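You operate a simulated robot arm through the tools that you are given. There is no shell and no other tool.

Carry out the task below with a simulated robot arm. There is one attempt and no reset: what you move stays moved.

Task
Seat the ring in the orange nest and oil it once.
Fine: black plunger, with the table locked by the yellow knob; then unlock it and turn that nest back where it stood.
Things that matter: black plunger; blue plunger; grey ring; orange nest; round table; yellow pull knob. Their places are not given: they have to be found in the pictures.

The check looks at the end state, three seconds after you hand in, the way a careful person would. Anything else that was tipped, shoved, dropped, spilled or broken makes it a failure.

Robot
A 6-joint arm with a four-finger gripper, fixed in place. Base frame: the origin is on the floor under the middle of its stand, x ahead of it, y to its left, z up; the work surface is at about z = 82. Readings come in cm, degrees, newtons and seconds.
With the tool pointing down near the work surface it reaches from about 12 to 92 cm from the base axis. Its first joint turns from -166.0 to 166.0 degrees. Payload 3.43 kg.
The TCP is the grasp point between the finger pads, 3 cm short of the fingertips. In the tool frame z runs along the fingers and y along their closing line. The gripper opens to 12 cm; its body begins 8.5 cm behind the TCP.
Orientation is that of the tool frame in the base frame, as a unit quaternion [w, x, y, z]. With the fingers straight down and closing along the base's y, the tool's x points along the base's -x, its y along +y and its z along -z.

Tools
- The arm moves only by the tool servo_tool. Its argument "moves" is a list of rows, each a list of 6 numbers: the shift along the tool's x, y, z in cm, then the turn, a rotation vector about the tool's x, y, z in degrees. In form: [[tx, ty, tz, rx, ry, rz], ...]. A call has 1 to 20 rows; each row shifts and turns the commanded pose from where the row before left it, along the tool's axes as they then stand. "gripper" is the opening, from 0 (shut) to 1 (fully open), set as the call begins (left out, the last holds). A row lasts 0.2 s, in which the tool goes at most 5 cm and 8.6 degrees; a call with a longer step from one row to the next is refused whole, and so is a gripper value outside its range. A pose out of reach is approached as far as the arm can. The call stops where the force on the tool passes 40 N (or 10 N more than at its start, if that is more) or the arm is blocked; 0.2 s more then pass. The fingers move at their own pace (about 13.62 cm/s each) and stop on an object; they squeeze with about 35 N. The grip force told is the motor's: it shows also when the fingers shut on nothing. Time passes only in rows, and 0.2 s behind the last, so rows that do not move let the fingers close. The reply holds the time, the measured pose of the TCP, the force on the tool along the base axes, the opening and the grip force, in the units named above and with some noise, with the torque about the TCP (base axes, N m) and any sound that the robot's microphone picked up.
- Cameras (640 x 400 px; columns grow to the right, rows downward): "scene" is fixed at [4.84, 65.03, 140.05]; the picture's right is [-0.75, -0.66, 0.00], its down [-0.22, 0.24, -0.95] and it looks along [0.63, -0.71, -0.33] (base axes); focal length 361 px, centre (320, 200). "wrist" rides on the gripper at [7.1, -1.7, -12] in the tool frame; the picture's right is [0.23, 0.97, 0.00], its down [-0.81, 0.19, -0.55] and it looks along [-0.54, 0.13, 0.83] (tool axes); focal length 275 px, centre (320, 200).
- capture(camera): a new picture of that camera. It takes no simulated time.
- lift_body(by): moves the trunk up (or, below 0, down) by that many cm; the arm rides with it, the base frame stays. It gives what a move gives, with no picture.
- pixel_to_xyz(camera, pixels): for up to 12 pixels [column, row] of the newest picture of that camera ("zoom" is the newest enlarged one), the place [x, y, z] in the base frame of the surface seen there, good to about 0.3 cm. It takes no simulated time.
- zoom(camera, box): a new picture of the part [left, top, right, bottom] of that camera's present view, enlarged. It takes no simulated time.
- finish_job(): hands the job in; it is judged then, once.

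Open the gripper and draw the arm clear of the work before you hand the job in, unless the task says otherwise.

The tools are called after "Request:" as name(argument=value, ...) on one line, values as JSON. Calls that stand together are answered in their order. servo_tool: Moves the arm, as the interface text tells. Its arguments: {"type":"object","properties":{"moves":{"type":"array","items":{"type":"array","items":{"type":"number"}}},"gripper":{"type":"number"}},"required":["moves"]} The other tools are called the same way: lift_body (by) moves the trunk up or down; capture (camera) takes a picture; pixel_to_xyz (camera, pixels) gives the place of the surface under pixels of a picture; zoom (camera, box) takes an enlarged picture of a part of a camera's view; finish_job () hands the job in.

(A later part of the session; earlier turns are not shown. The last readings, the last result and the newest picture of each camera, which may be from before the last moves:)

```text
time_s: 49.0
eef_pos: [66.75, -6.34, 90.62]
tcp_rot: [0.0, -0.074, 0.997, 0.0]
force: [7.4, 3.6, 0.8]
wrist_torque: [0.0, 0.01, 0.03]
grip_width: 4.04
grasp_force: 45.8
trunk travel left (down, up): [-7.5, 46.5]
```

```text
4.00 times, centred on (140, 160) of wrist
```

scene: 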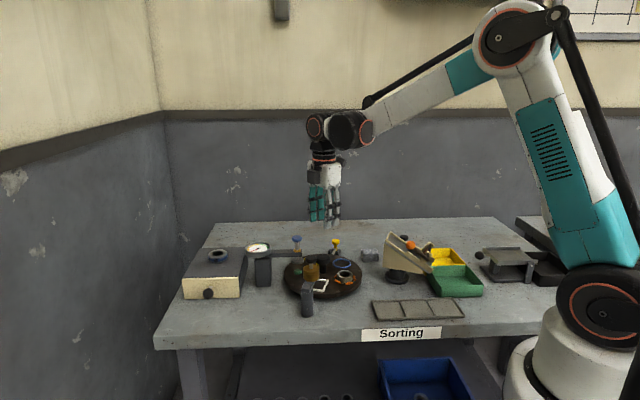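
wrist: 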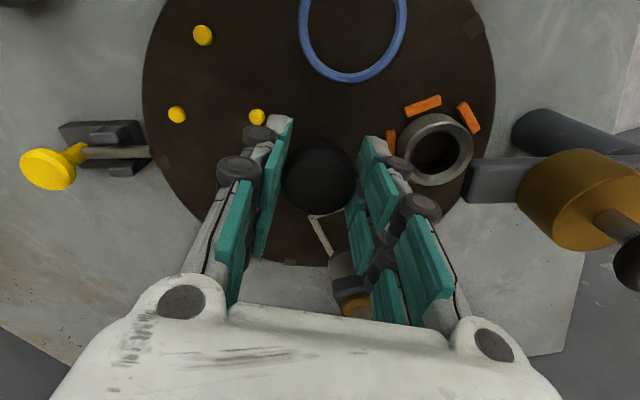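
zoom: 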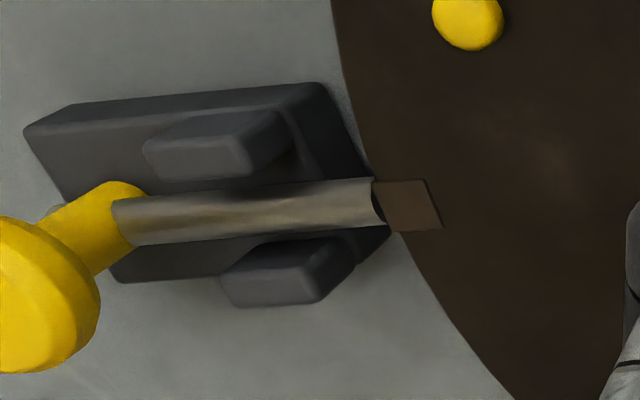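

The bolt and notch look nearly aligned. I measure several points on rod and notch to check the residual offset.

Request:
pixel_to_xyz(camera="zoom", pixels=[[160, 220], [210, 217], [260, 213], [310, 209], [350, 206], [408, 206], [385, 186], [420, 186], [400, 228], [435, 226], [372, 182], [442, 228]])

Request:
zoom(camera="scene", box=[316, 230, 364, 260])

```text
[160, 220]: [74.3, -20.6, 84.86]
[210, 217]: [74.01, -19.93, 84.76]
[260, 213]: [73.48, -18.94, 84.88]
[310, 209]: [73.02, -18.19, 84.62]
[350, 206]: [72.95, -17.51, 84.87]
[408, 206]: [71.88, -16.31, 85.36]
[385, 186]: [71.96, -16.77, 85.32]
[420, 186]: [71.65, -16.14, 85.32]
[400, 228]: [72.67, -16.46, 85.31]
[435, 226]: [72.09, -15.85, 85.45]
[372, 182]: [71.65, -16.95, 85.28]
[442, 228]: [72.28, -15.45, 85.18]
```

```text
13.33 times, centred on (340, 245) of scene
```

zoom: 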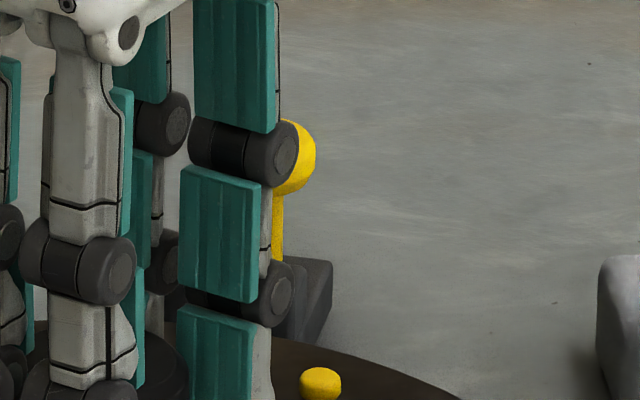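

Notch centre angle ≈ -62.6° versus bolt ≈ -62.8°: aligned within measuring error. I release the knob (open to 6 cm) and check that the table stays.

Request:
servo_tool(moves=[[0, 0, 0, 0, 0, 0], [0, 0, 0, 0, 0, 0], [0, 0, 0, 0, 0, 0]], gripper=0.5)

Request:
zoom(camera="wrist", box=[60, 110, 220, 210])

```text
time_s: 49.8
eef_pos: [66.7, -6.44, 90.81]
tcp_rot: [0.0, -0.074, 0.997, -0.001]
force: [-0.2, 0.1, 0.2]
wrist_torque: [-0.02, 0.01, -0.01]
grip_width: 5.99
grasp_force: 0.1
trunk travel left (down, up): [-7.5, 46.5]
```

```text
4.00 times, centred on (140, 160) of wrist
```

zoom: 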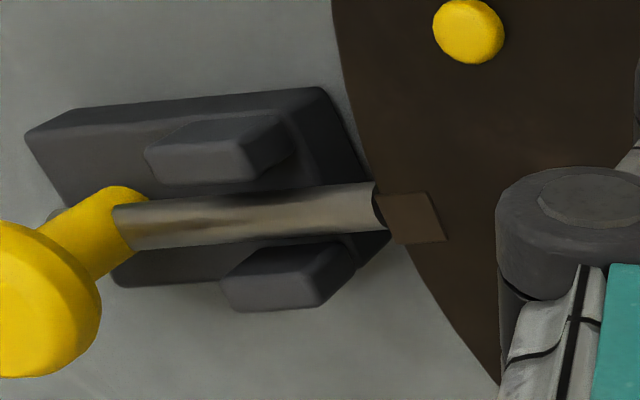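

The table settled about 0.7° back on release, which brings the notch even closer to the bolt line. I raise straight up, then go and view the bolt from above with the tool turned so that the fingers close along the bolt.

Request:
servo_tool(moves=[[0, 0, -0.5, 0, 0, 0], [0, 0, -1, 0, 0, 0], [0, 0, -2, 0, 0, 0], [0, 0, -3, 0, 0, 0], [0, 0, -3, 0, 0, 0], [0, 0, -2.5, 0, 0, 0], [0, 0, -1, 0, 0, 0], [0, 0, 0, 0, 0, -5], [0, 0, 0, 0, 0, -7], [0, 0, 0, 0, 0, -5], [0, 0, 0, 0, 0, -2.5], [0, 0, 0, 0, 0, 0]])

Request:
capture(camera="wrist")

Request:
zoom(camera="scene", box=[270, 220, 382, 310])

```text
time_s: 52.4
eef_pos: [66.8, -6.39, 103.77]
tcp_rot: [0.0, -0.242, 0.97, 0.0]
force: [-0.1, 0.1, -0.4]
wrist_torque: [0.0, 0.02, -0.01]
grip_width: 5.99
grasp_force: 0.0
trunk travel left (down, up): [-7.5, 46.5]
```

```text
taken
```

wrist: 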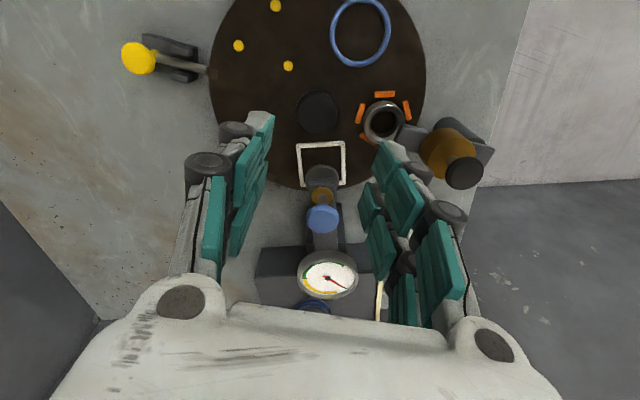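

```text
4.44 times, centred on (326, 265) of scene
```

zoom: 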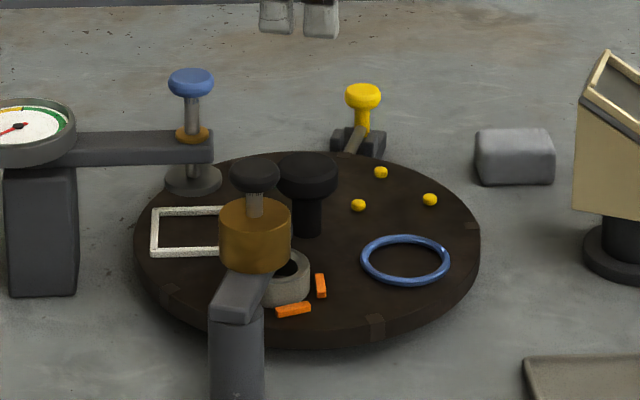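

Now zoom on bolt tip and notch at wrist (205,68), and on the ring under the oiler at (383,120).

Request:
zoom(camera="wrist", box=[110, 25, 238, 105])

Request:
pixel_to_xyz(camera="zoom", pixels=[[145, 165], [330, 190], [380, 203], [420, 212], [450, 220], [503, 230], [520, 235], [270, 180]])

Request:
zoom(camera="wrist", box=[300, 70, 500, 195])

```text
5.00 times, centred on (174, 65) of wrist
```

zoom: 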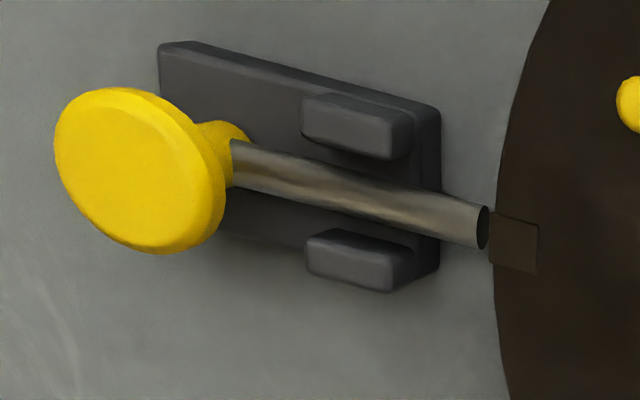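

```text
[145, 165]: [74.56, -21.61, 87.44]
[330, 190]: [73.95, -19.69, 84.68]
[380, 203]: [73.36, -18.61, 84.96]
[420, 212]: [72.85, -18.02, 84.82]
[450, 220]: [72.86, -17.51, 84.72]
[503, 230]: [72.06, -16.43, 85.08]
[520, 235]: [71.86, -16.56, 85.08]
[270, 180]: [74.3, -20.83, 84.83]
```

```text
3.20 times, centred on (400, 132) of wrist
```

zoom: 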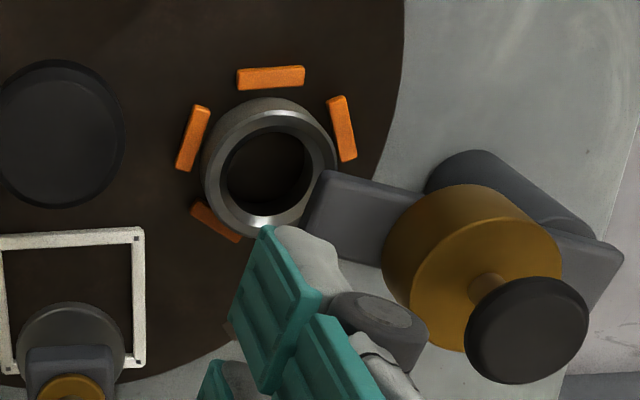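

Bolt and notch are lined up. Now I move over the yellow knob (about (74.4,-21.7)) at z≈100 with the fingers closing along the bolt.

Request:
servo_tool(moves=[[0, -1.5, 0, 0, 0, 0], [0, -2.8, 0, 0, 0, 0], [0.1, -3, 0, 0, 0, 0], [0.1, -3, 0, 0, 0, 0], [0.1, -3, 0.8, 0, 0, 0], [0.1, -2.5, 1.5, 0, 0, 0], [0.07, -1.27, 1.5, 0, 0, 0], [0, 0, 0, 0, 0, 0]])

Request:
capture(camera="wrist")

Request:
zoom(camera="wrist", box=[220, 70, 420, 195])

```text
time_s: 54.2
eef_pos: [74.24, -21.86, 99.96]
tcp_rot: [0.001, -0.242, 0.97, 0.0]
force: [1.3, -0.5, -0.5]
wrist_torque: [0.02, 0.0, 0.01]
grip_width: 5.99
grasp_force: 0.0
trunk travel left (down, up): [-7.5, 46.5]
```

```text
taken
```

wrist: 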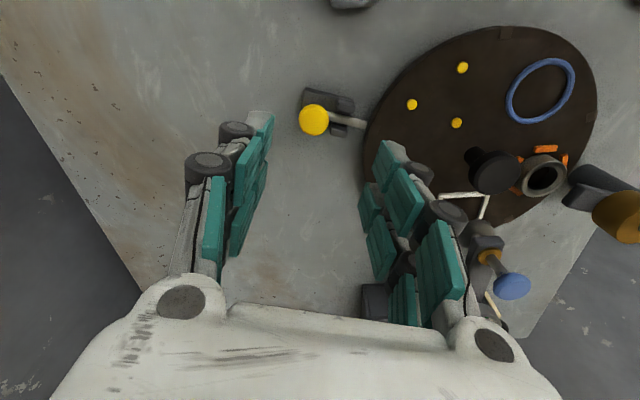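

```text
3.20 times, centred on (320, 132) of wrist
```

zoom: 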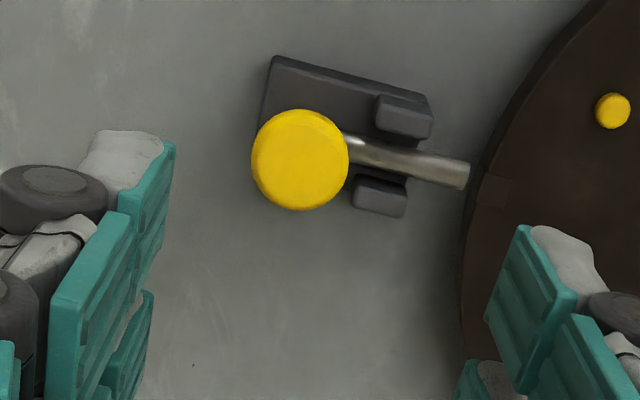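

I measure the knob top in this view (zoom centre (300,160)) to set the correction.

Request:
pixel_to_xyz(camera="zoom", pixels=[[300, 160], [258, 160], [342, 160], [300, 118], [300, 202], [420, 165], [460, 175], [490, 190]])

```text
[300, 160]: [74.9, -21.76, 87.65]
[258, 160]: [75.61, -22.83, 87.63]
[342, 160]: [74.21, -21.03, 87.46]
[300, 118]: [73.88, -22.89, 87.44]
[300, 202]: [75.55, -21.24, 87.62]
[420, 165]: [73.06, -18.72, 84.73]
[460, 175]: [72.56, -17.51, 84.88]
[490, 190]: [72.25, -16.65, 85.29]
```

Knob centre ≈ (74.84,-21.95), head ≈2.6 cm wide. I correct and descend to z≈91, then recheck.

Request:
servo_tool(moves=[[-0.4, -0.45, 0, 0, 0, 0], [0, 0, 1.5, 0, 0, 0], [0, 0, 2.5, 0, 0, 0], [0, 0, 2.5, 0, 0, 0], [0, 0, 1.5, 0, 0, 0], [0, 0, 1, 0, 0, 0], [0, 0, 0, 0, 0, 0]])

Request:
capture(camera="wrist")

Request:
zoom(camera="wrist", box=[220, 100, 420, 225])

Request:
zoom(camera="scene", box=[300, 215, 380, 265])

```text
time_s: 55.8
eef_pos: [74.99, -21.93, 90.9]
tcp_rot: [-0.001, -0.242, 0.97, -0.001]
force: [-0.2, 0.6, -0.1]
wrist_torque: [0.0, -0.01, 0.04]
grip_width: 6.0
grasp_force: 0.1
trunk travel left (down, up): [-7.5, 46.5]
```

```text
taken
```

wrist: 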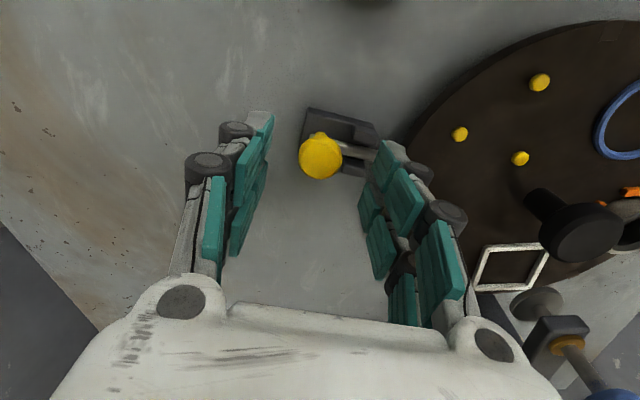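

```text
3.20 times, centred on (320, 162) of wrist
```

zoom: 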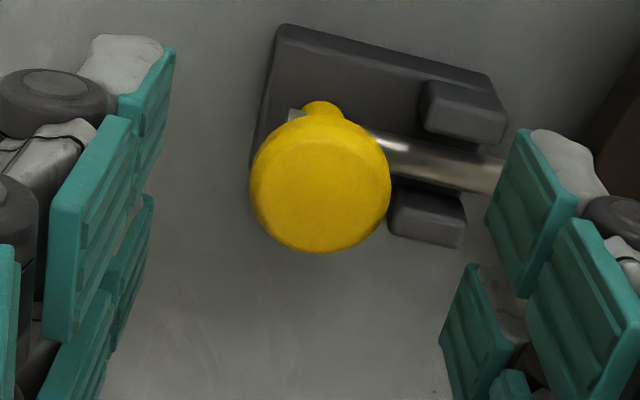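

```text
8.00 times, centred on (340, 240) of scene
```

zoom: 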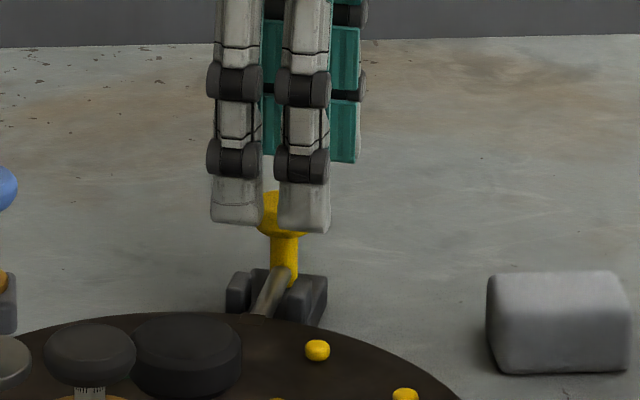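

The knob is nearly centred; I shift tool x by 0.2 and lower 2.1 cm (tips ≈85.8).

Request:
servo_tool(moves=[[0.2, 0, 0.4, 0, 0, 0], [0, 0, 0.8, 0, 0, 0], [0, 0, 0.6, 0, 0, 0], [0, 0, 0.3, 0, 0, 0], [0, 0, 0, 0, 0, 0]])

Request:
zoom(camera="wrist", box=[220, 100, 420, 225])

Request:
zoom(camera="scene", box=[300, 215, 380, 265])

```text
time_s: 57.0
eef_pos: [74.79, -21.94, 88.87]
tcp_rot: [0.0, -0.242, 0.97, 0.001]
force: [-0.5, 0.6, -0.2]
wrist_torque: [0.01, -0.01, 0.01]
grip_width: 6.01
grasp_force: 0.1
trunk travel left (down, up): [-7.5, 46.5]
```

```text
3.20 times, centred on (320, 162) of wrist
```

zoom: 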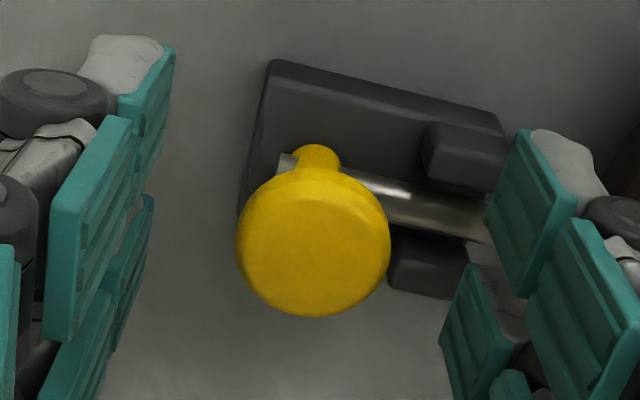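

```text
8.00 times, centred on (340, 240) of scene
```

zoom: 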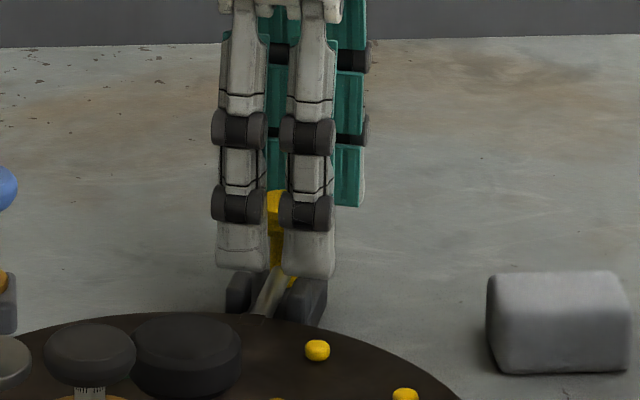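

Good straddle. I close on the knob.

Request:
servo_tool(moves=[[0, -0.1, 0, 0, 0, 0], [0, 0, 0, 0, 0, 0], [0, 0, 0, 0, 0, 0], [0, 0, 0, 0, 0, 0]], gripper=0)

Request:
zoom(camera="wrist", box=[220, 100, 420, 225])

Request:
zoom(camera="scene", box=[300, 215, 380, 265])

```text
time_s: 58.0
eef_pos: [74.72, -22.13, 88.81]
tcp_rot: [0.0, -0.242, 0.97, 0.0]
force: [-7.3, 7.2, -4.2]
wrist_torque: [0.18, 0.19, 0.06]
grip_width: 2.62
grasp_force: 44.9
trunk travel left (down, up): [-7.5, 46.5]
```

```text
3.20 times, centred on (320, 162) of wrist
```

zoom: 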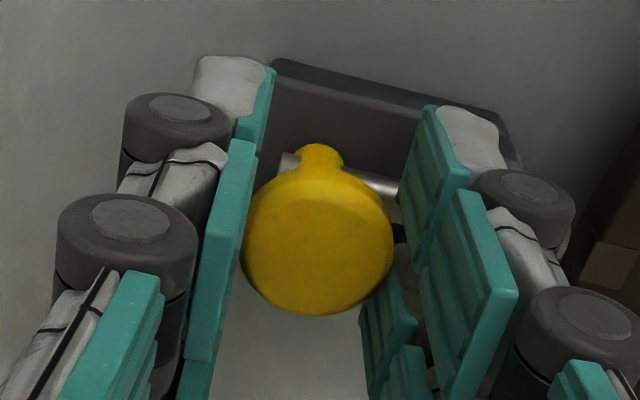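

```text
8.00 times, centred on (340, 240) of scene
```

zoom: 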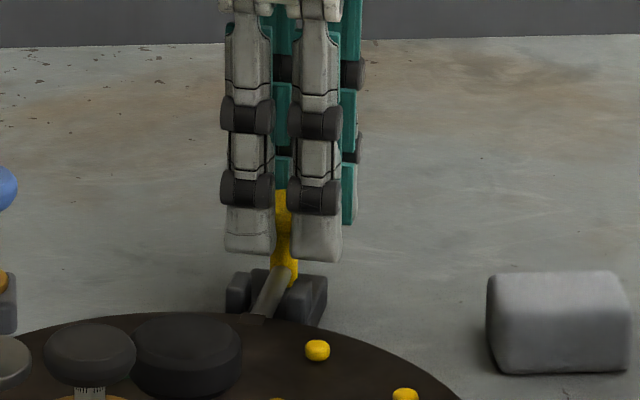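

Gripped (2.62 cm). I push the knob toward the table along the bolt in small steps (tool +y), watching the force.

Request:
servo_tool(moves=[[0, 0.15, 0, 0, 0, 0], [0, 0.2, 0, 0, 0, 0], [0, 0.2, 0, 0, 0, 0], [0, 0, 0, 0, 0, 0]])

Request:
capture(camera="wrist")

Request:
zoom(camera="scene", box=[300, 225, 380, 275])

```text
time_s: 59.0
eef_pos: [74.69, -21.63, 88.69]
tcp_rot: [0.0, -0.242, 0.97, 0.0]
force: [5.5, 0.7, 6.7]
wrist_torque: [0.16, -0.39, -0.07]
grip_width: 2.63
grasp_force: 45.1
trunk travel left (down, up): [-7.5, 46.5]
```

```text
taken
```

wrist: 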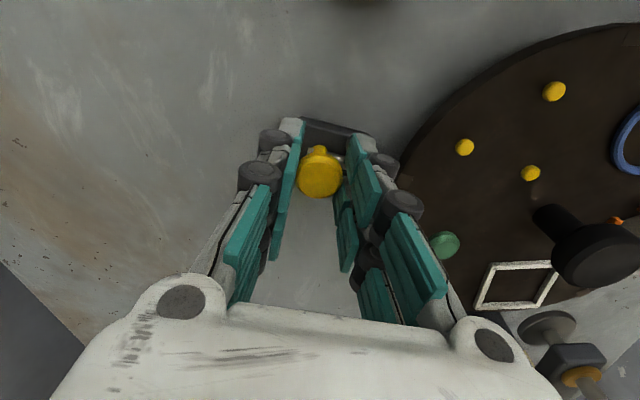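

```text
8.00 times, centred on (340, 250) of scene
```

zoom: 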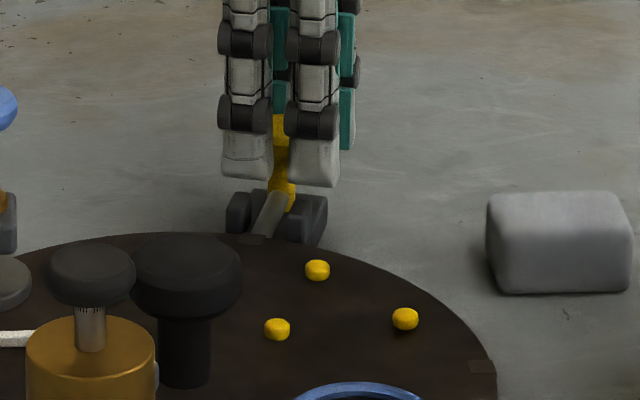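

It slides freely: moved about 0.5 cm. I continue another 0.5 cm with a small relief.

Request:
servo_tool(moves=[[-0.04, 0.15, -0.05, 0, 0, 0], [0, 0.15, 0, 0, 0, 0], [0, 0.15, 0, 0, 0, 0], [0, 0, 0, 0, 0, 0]])

Request:
zoom(camera="scene", box=[316, 235, 364, 265])

```text
time_s: 60.0
eef_pos: [74.46, -21.22, 88.82]
tcp_rot: [0.0, -0.242, 0.97, 0.0]
force: [6.6, 3.0, 5.9]
wrist_torque: [0.1, -0.13, -0.04]
grip_width: 2.63
grasp_force: 44.2
trunk travel left (down, up): [-7.5, 46.5]
```

```text
13.33 times, centred on (340, 250) of scene
```

zoom: 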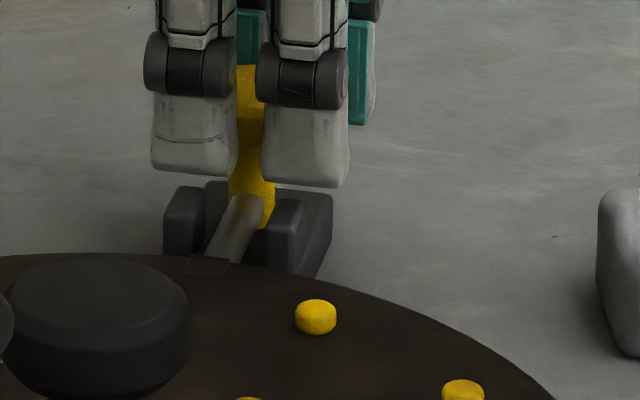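

Total about 1 cm; the rod end is disappearing at the notch (zoom (207,262)). I push on in 0.15 cm steps.

Request:
servo_tool(moves=[[-0.05, 0.15, -0.05, 0, 0, 0], [0, 0.15, 0, 0, 0, 0], [0, 0, 0, 0, 0, 0]])

Request:
zoom(camera="scene", box=[316, 235, 364, 265])

```text
time_s: 60.8
eef_pos: [74.15, -20.91, 88.89]
tcp_rot: [0.0, -0.242, 0.97, 0.0]
force: [0.3, 1.3, -2.0]
wrist_torque: [-0.01, 0.04, -0.05]
grip_width: 2.6
grasp_force: 44.8
trunk travel left (down, up): [-7.5, 46.5]
```

```text
13.33 times, centred on (340, 250) of scene
```

zoom: 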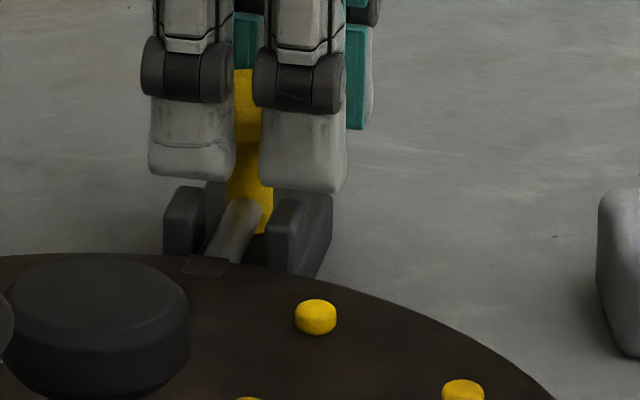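

Still free. I keep on pushing, 0.3 cm more, watching for a stop.

Request:
servo_tool(moves=[[0, 0.15, 0, 0, 0, 0], [0, 0.15, 0, 0, 0, 0], [0, 0, 0, 0, 0, 0]])

Request:
zoom(camera="scene", box=[316, 235, 364, 265])

```text
time_s: 61.6
eef_pos: [74.23, -20.73, 88.93]
tcp_rot: [0.001, -0.241, 0.971, 0.0]
force: [2.7, -7.2, -2.8]
wrist_torque: [-0.25, -0.01, -0.06]
grip_width: 2.63
grasp_force: 44.8
trunk travel left (down, up): [-7.5, 46.5]
```

```text
13.33 times, centred on (340, 250) of scene
```

zoom: 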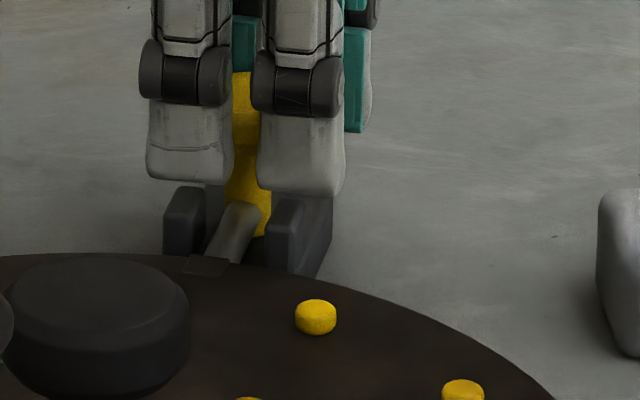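

Resistance appears (-7 N along the bolt). I give one more 0.15 cm push to see if this is the end stop.

Request:
servo_tool(moves=[[0, 0.12, 0, 0, 0, 0], [0, 0, 0, 0, 0, 0]])

```text
time_s: 62.2
eef_pos: [74.09, -20.89, 89.01]
tcp_rot: [0.0, -0.241, 0.97, 0.0]
force: [13.1, -15.8, -0.2]
wrist_torque: [-0.45, -0.28, -0.1]
grip_width: 2.61
grasp_force: 44.9
trunk travel left (down, up): [-7.5, 46.5]
```

End stop reached (force up to 20 N with no more travel). I back off the load slightly and release the knob.

Request:
servo_tool(moves=[[0, -0.15, 0, 0, 0, 0], [0, 0, 0, 0, 0, 0]])

Request:
servo_tool(moves=[[0, 0, 0, 0, 0, 0], [0, 0, 0, 0, 0, 0], [0, 0, 0, 0, 0, 0]], gripper=0.42)

Request:
capture(camera="wrist")

Request:
zoom(camera="scene", box=[316, 235, 364, 265])

```text
time_s: 62.8
eef_pos: [74.09, -20.64, 88.87]
tcp_rot: [-0.001, -0.242, 0.97, 0.0]
force: [4.9, -13.3, -5.9]
wrist_torque: [-0.16, -0.15, -0.1]
grip_width: 2.59
grasp_force: 45.1
trunk travel left (down, up): [-7.5, 46.5]
```

```text
time_s: 63.6
eef_pos: [74.17, -20.61, 88.96]
tcp_rot: [0.0, -0.242, 0.97, 0.0]
force: [0.6, 0.1, -0.1]
wrist_torque: [0.02, 0.01, 0.01]
grip_width: 5.05
grasp_force: 0.1
trunk travel left (down, up): [-7.5, 46.5]
```

```text
taken
```

wrist: 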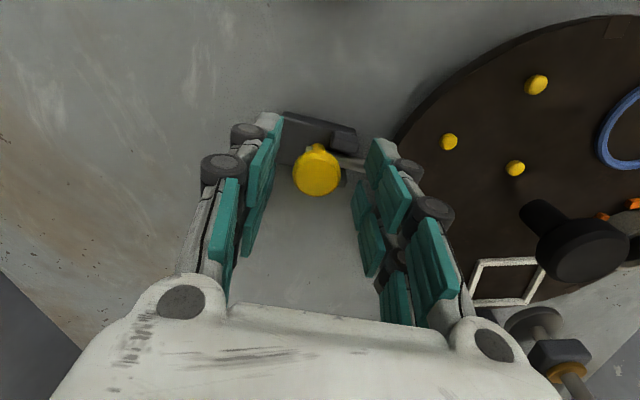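

```text
13.33 times, centred on (340, 250) of scene
```

zoom: 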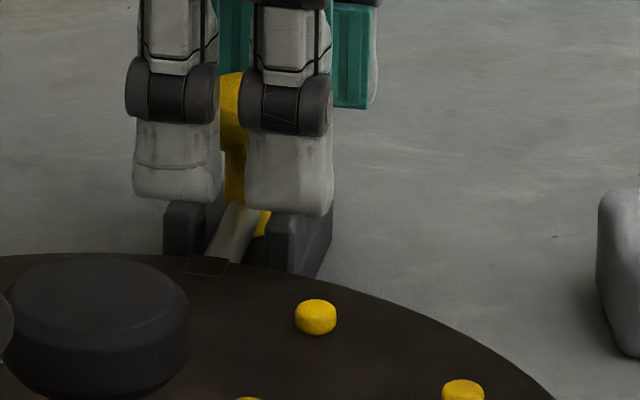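

Released. I raise up to about z=100 and look at the bolt and notch.

Request:
servo_tool(moves=[[0, 0, -0.5, 0, 0, 0], [0, 0, -1, 0, 0, 0], [0, 0, -2, 0, 0, 0], [0, 0, -3, 0, 0, 0], [0, 0, -3, 0, 0, 0], [0, 0, -2, 0, 0, 0], [0, 0, 0, 0, 0, 0]])

Request:
capture(camera="wrist")

Request:
zoom(camera="wrist", box=[260, 80, 420, 180])

Request:
zoom(camera="scene", box=[280, 225, 376, 300])

```text
time_s: 65.2
eef_pos: [74.07, -20.57, 100.64]
tcp_rot: [0.001, -0.242, 0.97, -0.001]
force: [0.3, 0.7, 0.2]
wrist_torque: [0.01, -0.04, 0.0]
grip_width: 5.03
grasp_force: 0.0
trunk travel left (down, up): [-7.5, 46.5]
```

```text
taken
```

wrist: 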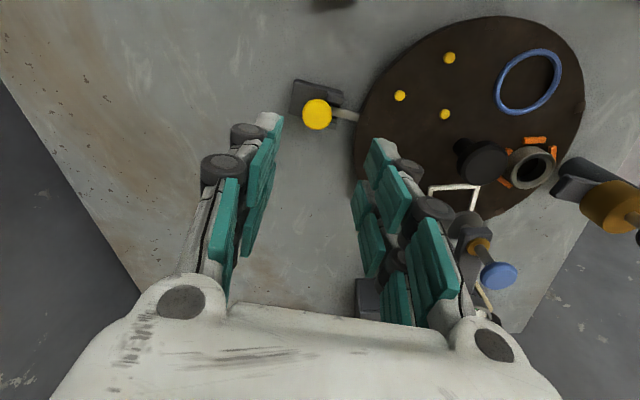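

```text
4.00 times, centred on (340, 130) of wrist
```

zoom: 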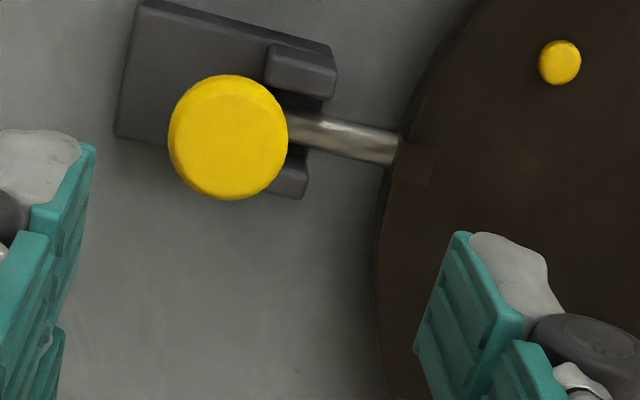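

```text
5.33 times, centred on (328, 262) of scene
```

zoom: 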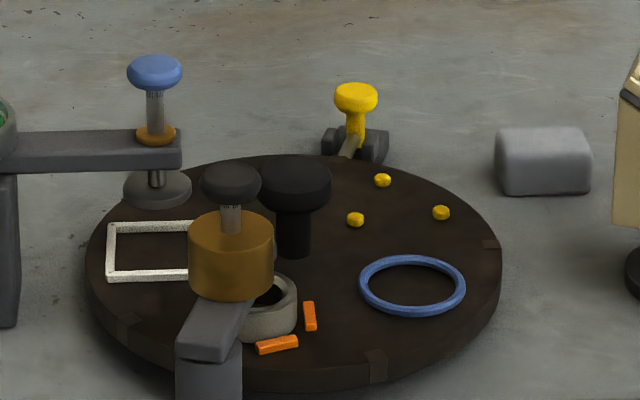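

The rod now enters the rim notch (zoom (400,150)): the table is locked. Next I raise to z≈108 and move over the black plunger near (61,4.6), closing the fingers for pressing.

Request:
servo_tool(moves=[[0, 0, -2, 0, 0, 0], [0, 0.5, -3, 0, 0, 0], [0, 1.5, -2, 0, 0, 0], [0, 3, -0.5, 0, 0, 0], [0, 3.5, 0, 0, 0, 0], [0, 3.5, 0, 0, 0, 0], [-0.05, 3.5, 0, 0, 0, 0], [-0.1, 3.5, 0, 0, 0, 0], [-0.1, 3, 0, 0, 0, 0], [0, 2.5, 0, 0, 0, 0], [0, 2, 0, 0, 0, 0], [0, 1.2, 0, 0, 0, 0], [0, 0.7, 0, 0, 0, 0], [0, 0, 0, 0, 0, 0]])

Request:
capture(camera="wrist")

Request:
capture(camera="scene")

```text
time_s: 68.2
eef_pos: [61.02, 4.61, 107.83]
tcp_rot: [-0.001, -0.242, 0.97, 0.0]
force: [0.3, 0.1, -0.4]
wrist_torque: [0.02, -0.04, -0.02]
grip_width: 5.03
grasp_force: 0.0
trunk travel left (down, up): [-7.5, 46.5]
```

```text
taken
```

wrist: 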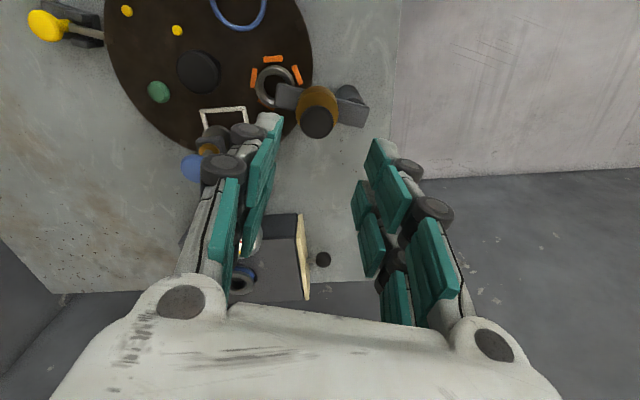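

```text
taken
```

scene: 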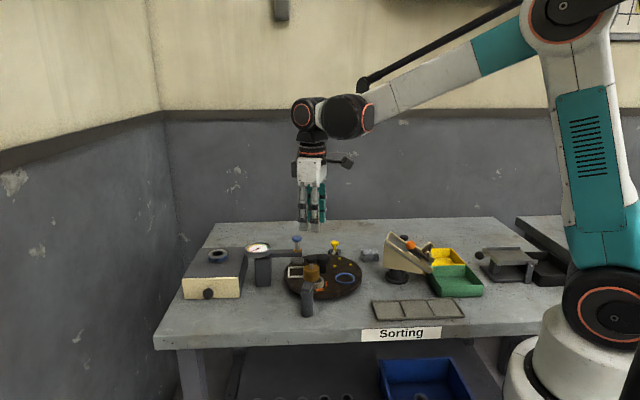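

The black cap appears at wrist (318,122). I zoom in and measure its top centre.

Request:
zoom(camera="wrist", box=[240, 50, 400, 150])

Request:
pixel_to_xyz(camera="zoom", pixels=[[305, 290], [250, 290], [360, 290], [305, 240], [305, 340], [305, 180], [140, 145], [200, 190], [110, 120], [440, 170], [130, 60], [180, 160]])

```text
4.00 times, centred on (320, 100) of wrist
```

zoom: 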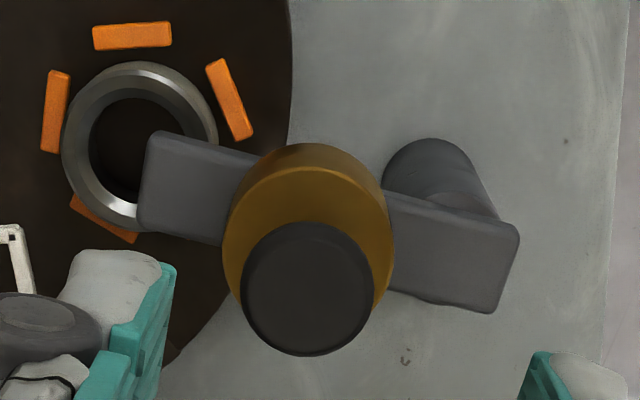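

```text
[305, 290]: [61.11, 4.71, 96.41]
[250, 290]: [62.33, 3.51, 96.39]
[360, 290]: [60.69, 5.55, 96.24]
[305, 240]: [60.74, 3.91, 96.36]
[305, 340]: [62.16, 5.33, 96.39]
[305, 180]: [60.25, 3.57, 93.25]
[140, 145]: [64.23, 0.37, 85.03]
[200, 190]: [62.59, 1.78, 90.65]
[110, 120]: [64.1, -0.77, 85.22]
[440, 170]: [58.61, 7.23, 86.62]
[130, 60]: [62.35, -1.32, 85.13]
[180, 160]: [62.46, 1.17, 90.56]
```

Cap centre ≈ (61.35,4.55), top z≈96.4. I correct (-0.23,-0.24 tool), close the fingers and descend to about 1 cm above the cap.

Request:
servo_tool(moves=[[-0.23, -0.24, 0, 0, 0, 0], [0, 0, 1, 0, 0, 0], [0, 0, 1.5, 0, 0, 0], [0, 0, 1.5, 0, 0, 0], [0, 0, 1.5, 0, 0, 0], [0, 0, 1, 0, 0, 0], [0, 0, 0.6, 0, 0, 0], [0, 0, 0, 0, 0, 0]], gripper=0)

Request:
capture(camera="wrist")

Request:
zoom(camera="scene", box=[280, 225, 344, 300])

```text
time_s: 70.0
eef_pos: [61.28, 4.57, 100.62]
tcp_rot: [0.0, -0.242, 0.97, 0.0]
force: [0.5, -0.3, 0.0]
wrist_torque: [0.02, 0.0, -0.01]
grip_width: 0.02
grasp_force: 33.2
trunk travel left (down, up): [-7.5, 46.5]
```

```text
taken
```

wrist: 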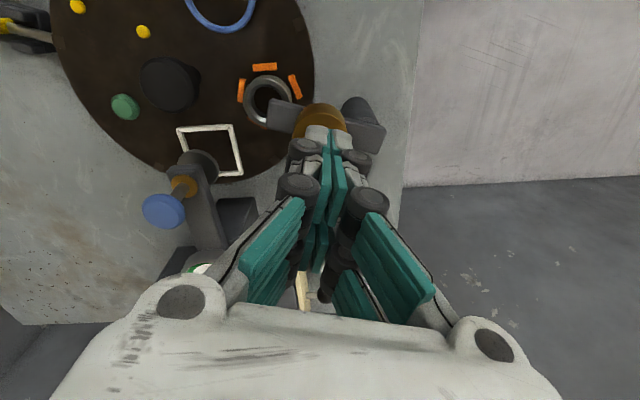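

```text
5.33 times, centred on (312, 262) of scene
```

zoom: 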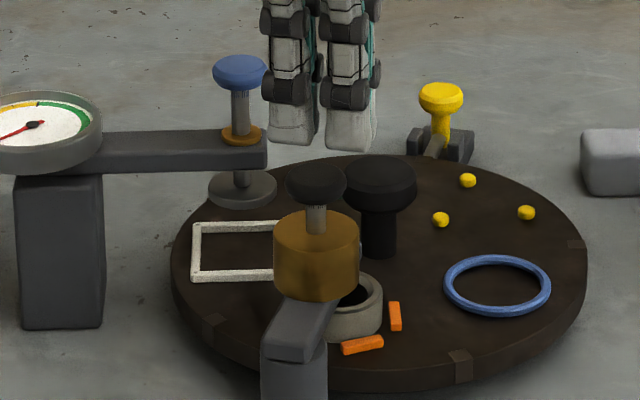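

Fingertips are centred above the black cap. I descend gently to contact.

Request:
servo_tool(moves=[[0, 0, 0.3, 0, 0, 0], [0, 0, 0.4, 0, 0, 0], [0, 0, 0.3, 0, 0, 0], [0, 0, 0.15, 0, 0, 0], [0, 0, 0, 0, 0, 0]])

Request:
zoom(camera="scene", box=[290, 240, 338, 270])

```text
time_s: 71.2
eef_pos: [61.28, 4.5, 99.58]
tcp_rot: [0.0, -0.242, 0.97, 0.001]
force: [0.3, 0.6, -0.4]
wrist_torque: [0.0, 0.0, 0.02]
grip_width: 0.0
grasp_force: 33.7
trunk travel left (down, up): [-7.5, 46.5]
```

```text
13.33 times, centred on (314, 255) of scene
```

zoom: 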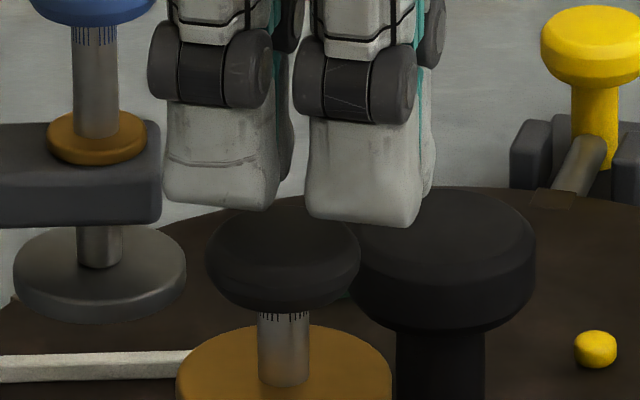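

Just above contact (tips ≈96.6). I start pressing in 0.15 cm steps.

Request:
servo_tool(moves=[[0, 0, 0.15, 0, 0, 0], [0, 0, 0.15, 0, 0, 0], [0, 0, 0.15, 0, 0, 0]])

Request:
zoom(camera="scene", box=[290, 240, 338, 270])

```text
time_s: 72.0
eef_pos: [61.38, 4.44, 99.11]
tcp_rot: [0.0, -0.242, 0.97, 0.001]
force: [-0.4, -0.3, 0.4]
wrist_torque: [0.01, 0.05, -0.02]
grip_width: 0.03
grasp_force: 33.1
trunk travel left (down, up): [-7.5, 46.5]
```

```text
13.33 times, centred on (314, 255) of scene
```

zoom: 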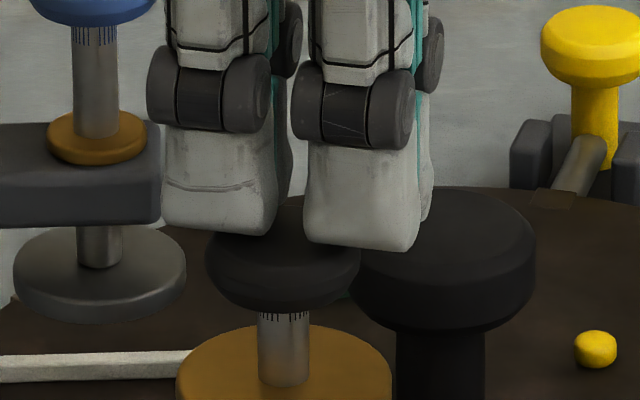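

No contact force yet. I continue down in 0.15 cm steps.

Request:
servo_tool(moves=[[0, 0, 0.12, 0, 0, 0], [0, 0, 0.12, 0, 0, 0]])

Request:
zoom(camera="scene", box=[290, 240, 338, 270])

```text
time_s: 72.6
eef_pos: [61.35, 4.33, 98.96]
tcp_rot: [0.001, -0.242, 0.97, 0.0]
force: [-0.4, -0.6, 0.0]
wrist_torque: [-0.01, 0.01, -0.02]
grip_width: 0.0
grasp_force: 33.7
trunk travel left (down, up): [-7.5, 46.5]
```

```text
13.33 times, centred on (314, 255) of scene
```

zoom: 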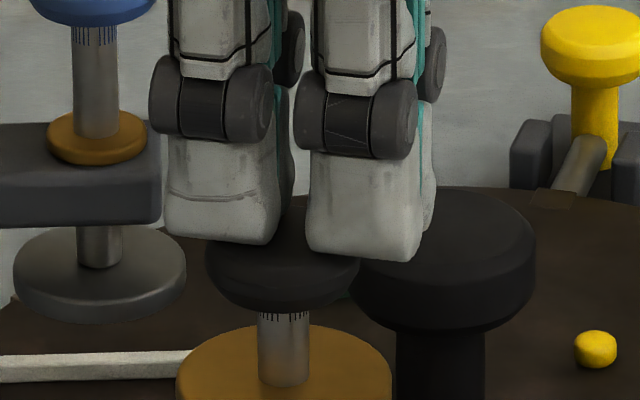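

No contact force yet at tips ≈95.95; I check the wrist view to be sure the fingertips really are over the cap.

Request:
capture(camera="wrist")

Request:
zoom(camera="wrist", box=[250, 80, 410, 180])

Request:
pixel_to_xyz(camera="scene", pixels=[[308, 258], [312, 259], [311, 257], [306, 259], [316, 260], [304, 256], [317, 258], [311, 262]])

```text
taken
```

wrist: 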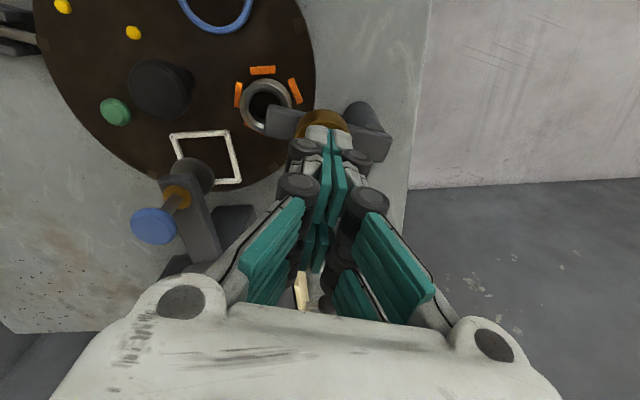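

```text
4.00 times, centred on (330, 130) of wrist
```

zoom: 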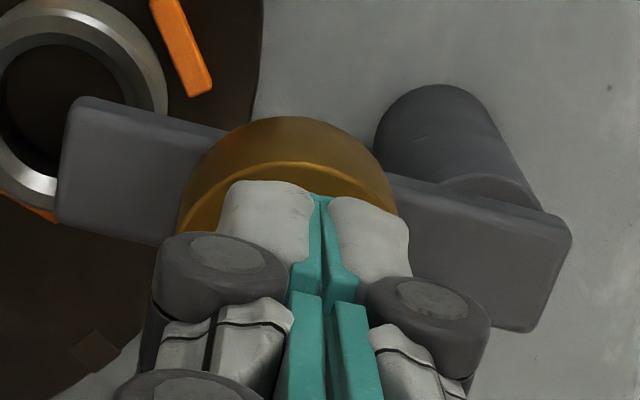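

```text
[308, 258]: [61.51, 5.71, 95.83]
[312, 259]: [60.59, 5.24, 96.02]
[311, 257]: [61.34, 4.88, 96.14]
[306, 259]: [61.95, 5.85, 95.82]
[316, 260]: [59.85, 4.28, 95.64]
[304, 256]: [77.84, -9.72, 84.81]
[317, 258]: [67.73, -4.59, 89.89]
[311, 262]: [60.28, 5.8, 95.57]
```

Fingertips are over the cap within a few mm. I nudge 0.15 cm toward the measured cap centre and continue down in small steps.

Request:
servo_tool(moves=[[-0.05, 0.15, -0.1, 0, 0, 0], [0, 0, 0.15, 0, 0, 0], [0, 0, 0.15, 0, 0, 0], [0, 0, 0.1, 0, 0, 0]])

Request:
zoom(camera="scene", box=[290, 240, 338, 270])

```text
time_s: 73.6
eef_pos: [61.27, 4.49, 98.63]
tcp_rot: [-0.001, -0.242, 0.97, 0.0]
force: [-0.5, 1.0, 1.0]
wrist_torque: [0.05, 0.0, 0.03]
grip_width: 0.6
grasp_force: 33.7
trunk travel left (down, up): [-7.5, 46.5]
```

```text
13.33 times, centred on (314, 255) of scene
```

zoom: 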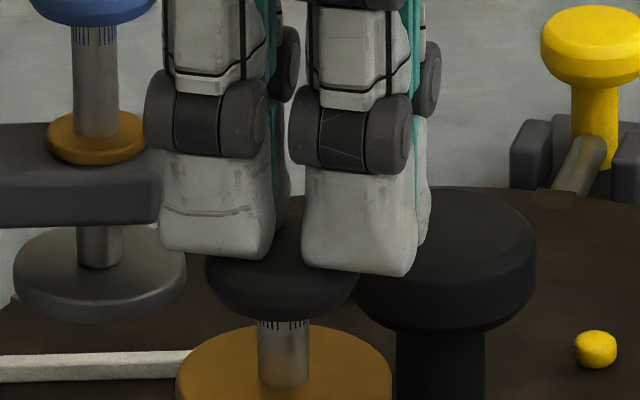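

The cap has started to go down (its bottom edge moved from row 312 to 320) with very little force. I keep pressing steadily.

Request:
servo_tool(moves=[[0, 0, 0.15, 0, 0, 0], [0, 0, 0.15, 0, 0, 0]])

Request:
zoom(camera="scene", box=[290, 240, 338, 270])

```text
time_s: 74.2
eef_pos: [61.32, 4.54, 98.45]
tcp_rot: [0.001, -0.241, 0.97, 0.0]
force: [-1.6, -0.6, 1.4]
wrist_torque: [-0.01, 0.01, -0.01]
grip_width: 0.58
grasp_force: 33.8
trunk travel left (down, up): [-7.5, 46.5]
```

```text
13.33 times, centred on (314, 255) of scene
```

zoom: 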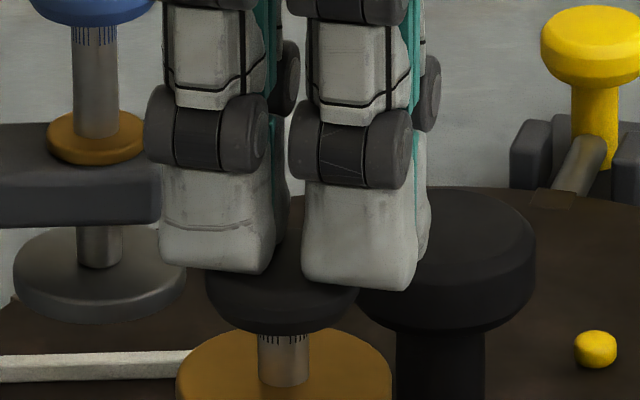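

The cap moves down smoothly (bottom edge now row ≈335). I continue pressing.

Request:
servo_tool(moves=[[0, 0, 0.15, 0, 0, 0], [0, 0, 0.15, 0, 0, 0]])

Request:
zoom(camera="scene", box=[290, 245, 338, 275])

```text
time_s: 74.8
eef_pos: [61.35, 4.71, 98.14]
tcp_rot: [-0.001, -0.242, 0.97, 0.0]
force: [0.2, 0.4, 2.7]
wrist_torque: [0.01, -0.02, -0.01]
grip_width: 0.62
grasp_force: 33.9
trunk travel left (down, up): [-7.5, 46.5]
```

```text
13.33 times, centred on (314, 260) of scene
```

zoom: 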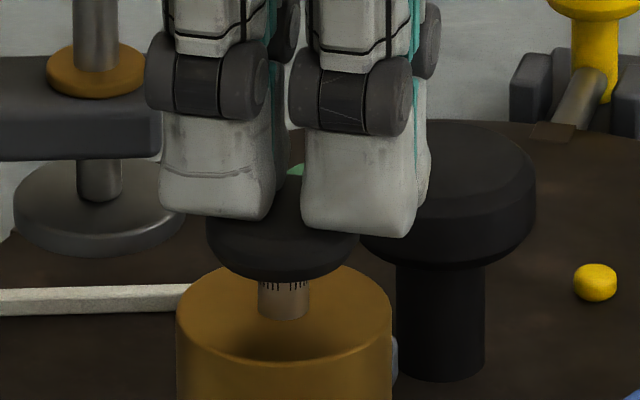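

Spring force is 2.7 N and rising; some stem still shows. I continue in steps, listening for a click or end stop.

Request:
servo_tool(moves=[[0, 0, 0.15, 0, 0, 0], [0, 0, 0.15, 0, 0, 0]])

Request:
zoom(camera="scene", box=[290, 245, 338, 275])

```text
time_s: 75.4
eef_pos: [61.33, 4.63, 97.69]
tcp_rot: [0.0, -0.242, 0.97, 0.0]
force: [0.1, -0.6, 3.2]
wrist_torque: [-0.03, -0.02, -0.03]
grip_width: 0.59
grasp_force: 33.7
trunk travel left (down, up): [-7.5, 46.5]
```

```text
13.33 times, centred on (314, 260) of scene
```

zoom: 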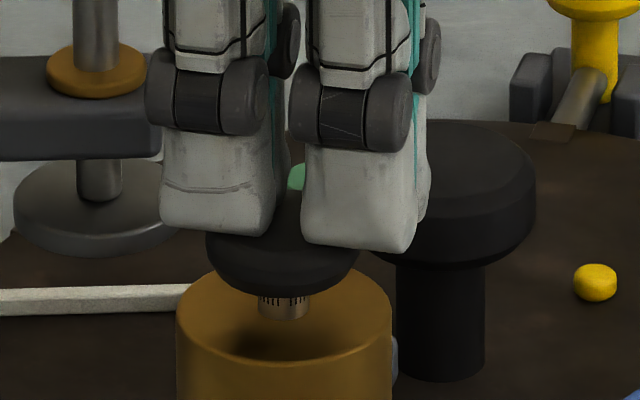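

Request:
servo_tool(moves=[[0, 0, 0.15, 0, 0, 0], [0, 0, 0.15, 0, 0, 0]])

Request:
zoom(camera="scene", box=[290, 245, 338, 275])

```text
time_s: 76.0
eef_pos: [61.46, 4.42, 97.51]
tcp_rot: [0.0, -0.242, 0.97, 0.0]
force: [0.6, 1.8, 2.8]
wrist_torque: [0.02, -0.03, 0.03]
grip_width: 0.56
grasp_force: 33.5
trunk travel left (down, up): [-7.5, 46.5]
heard: click
```

```text
13.33 times, centred on (314, 260) of scene
```

zoom: 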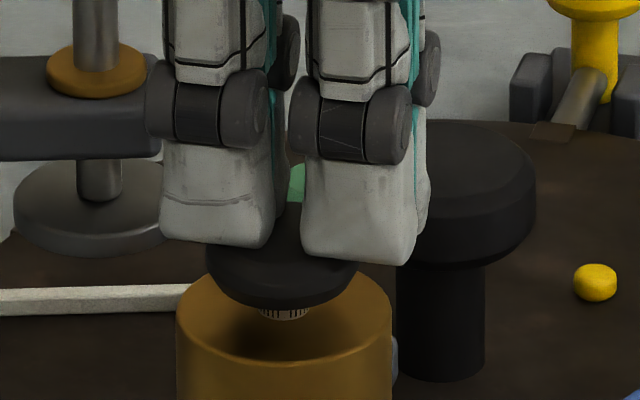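

A click was heard: one dose given. I now raise straight up to let the plunger return.

Request:
servo_tool(moves=[[0, 0, -0.3, 0, 0, 0], [0, 0, -0.5, 0, 0, 0], [0, 0, -0.7, 0, 0, 0], [0, 0, -1, 0, 0, 0], [0, 0, -1.5, 0, 0, 0], [0, 0, -2.5, 0, 0, 0], [0, 0, -2, 0, 0, 0], [0, 0, -2, 0, 0, 0], [0, 0, 0, 0, 0, 0]])

Request:
capture(camera="wrist")

Request:
zoom(camera="scene", box=[270, 230, 366, 305])

```text
time_s: 78.0
eef_pos: [61.14, 4.55, 108.0]
tcp_rot: [0.0, -0.242, 0.97, 0.0]
force: [-0.2, -0.7, 0.6]
wrist_torque: [-0.02, 0.01, -0.05]
grip_width: 0.0
grasp_force: 34.1
trunk travel left (down, up): [-7.5, 46.5]
```

```text
taken
```

wrist: 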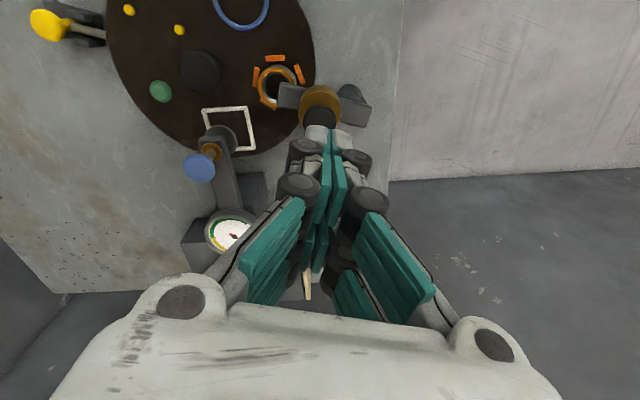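

```text
5.33 times, centred on (318, 268) of scene
```

zoom: 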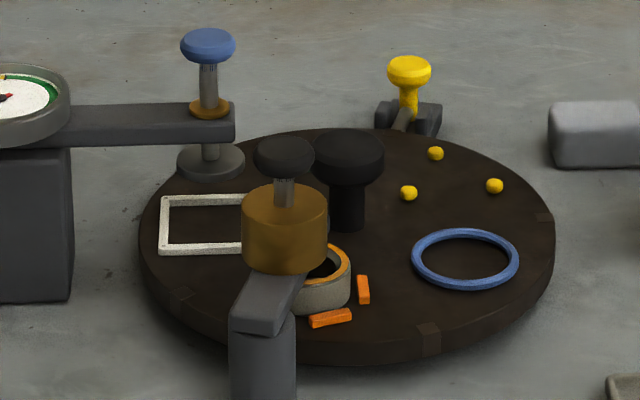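

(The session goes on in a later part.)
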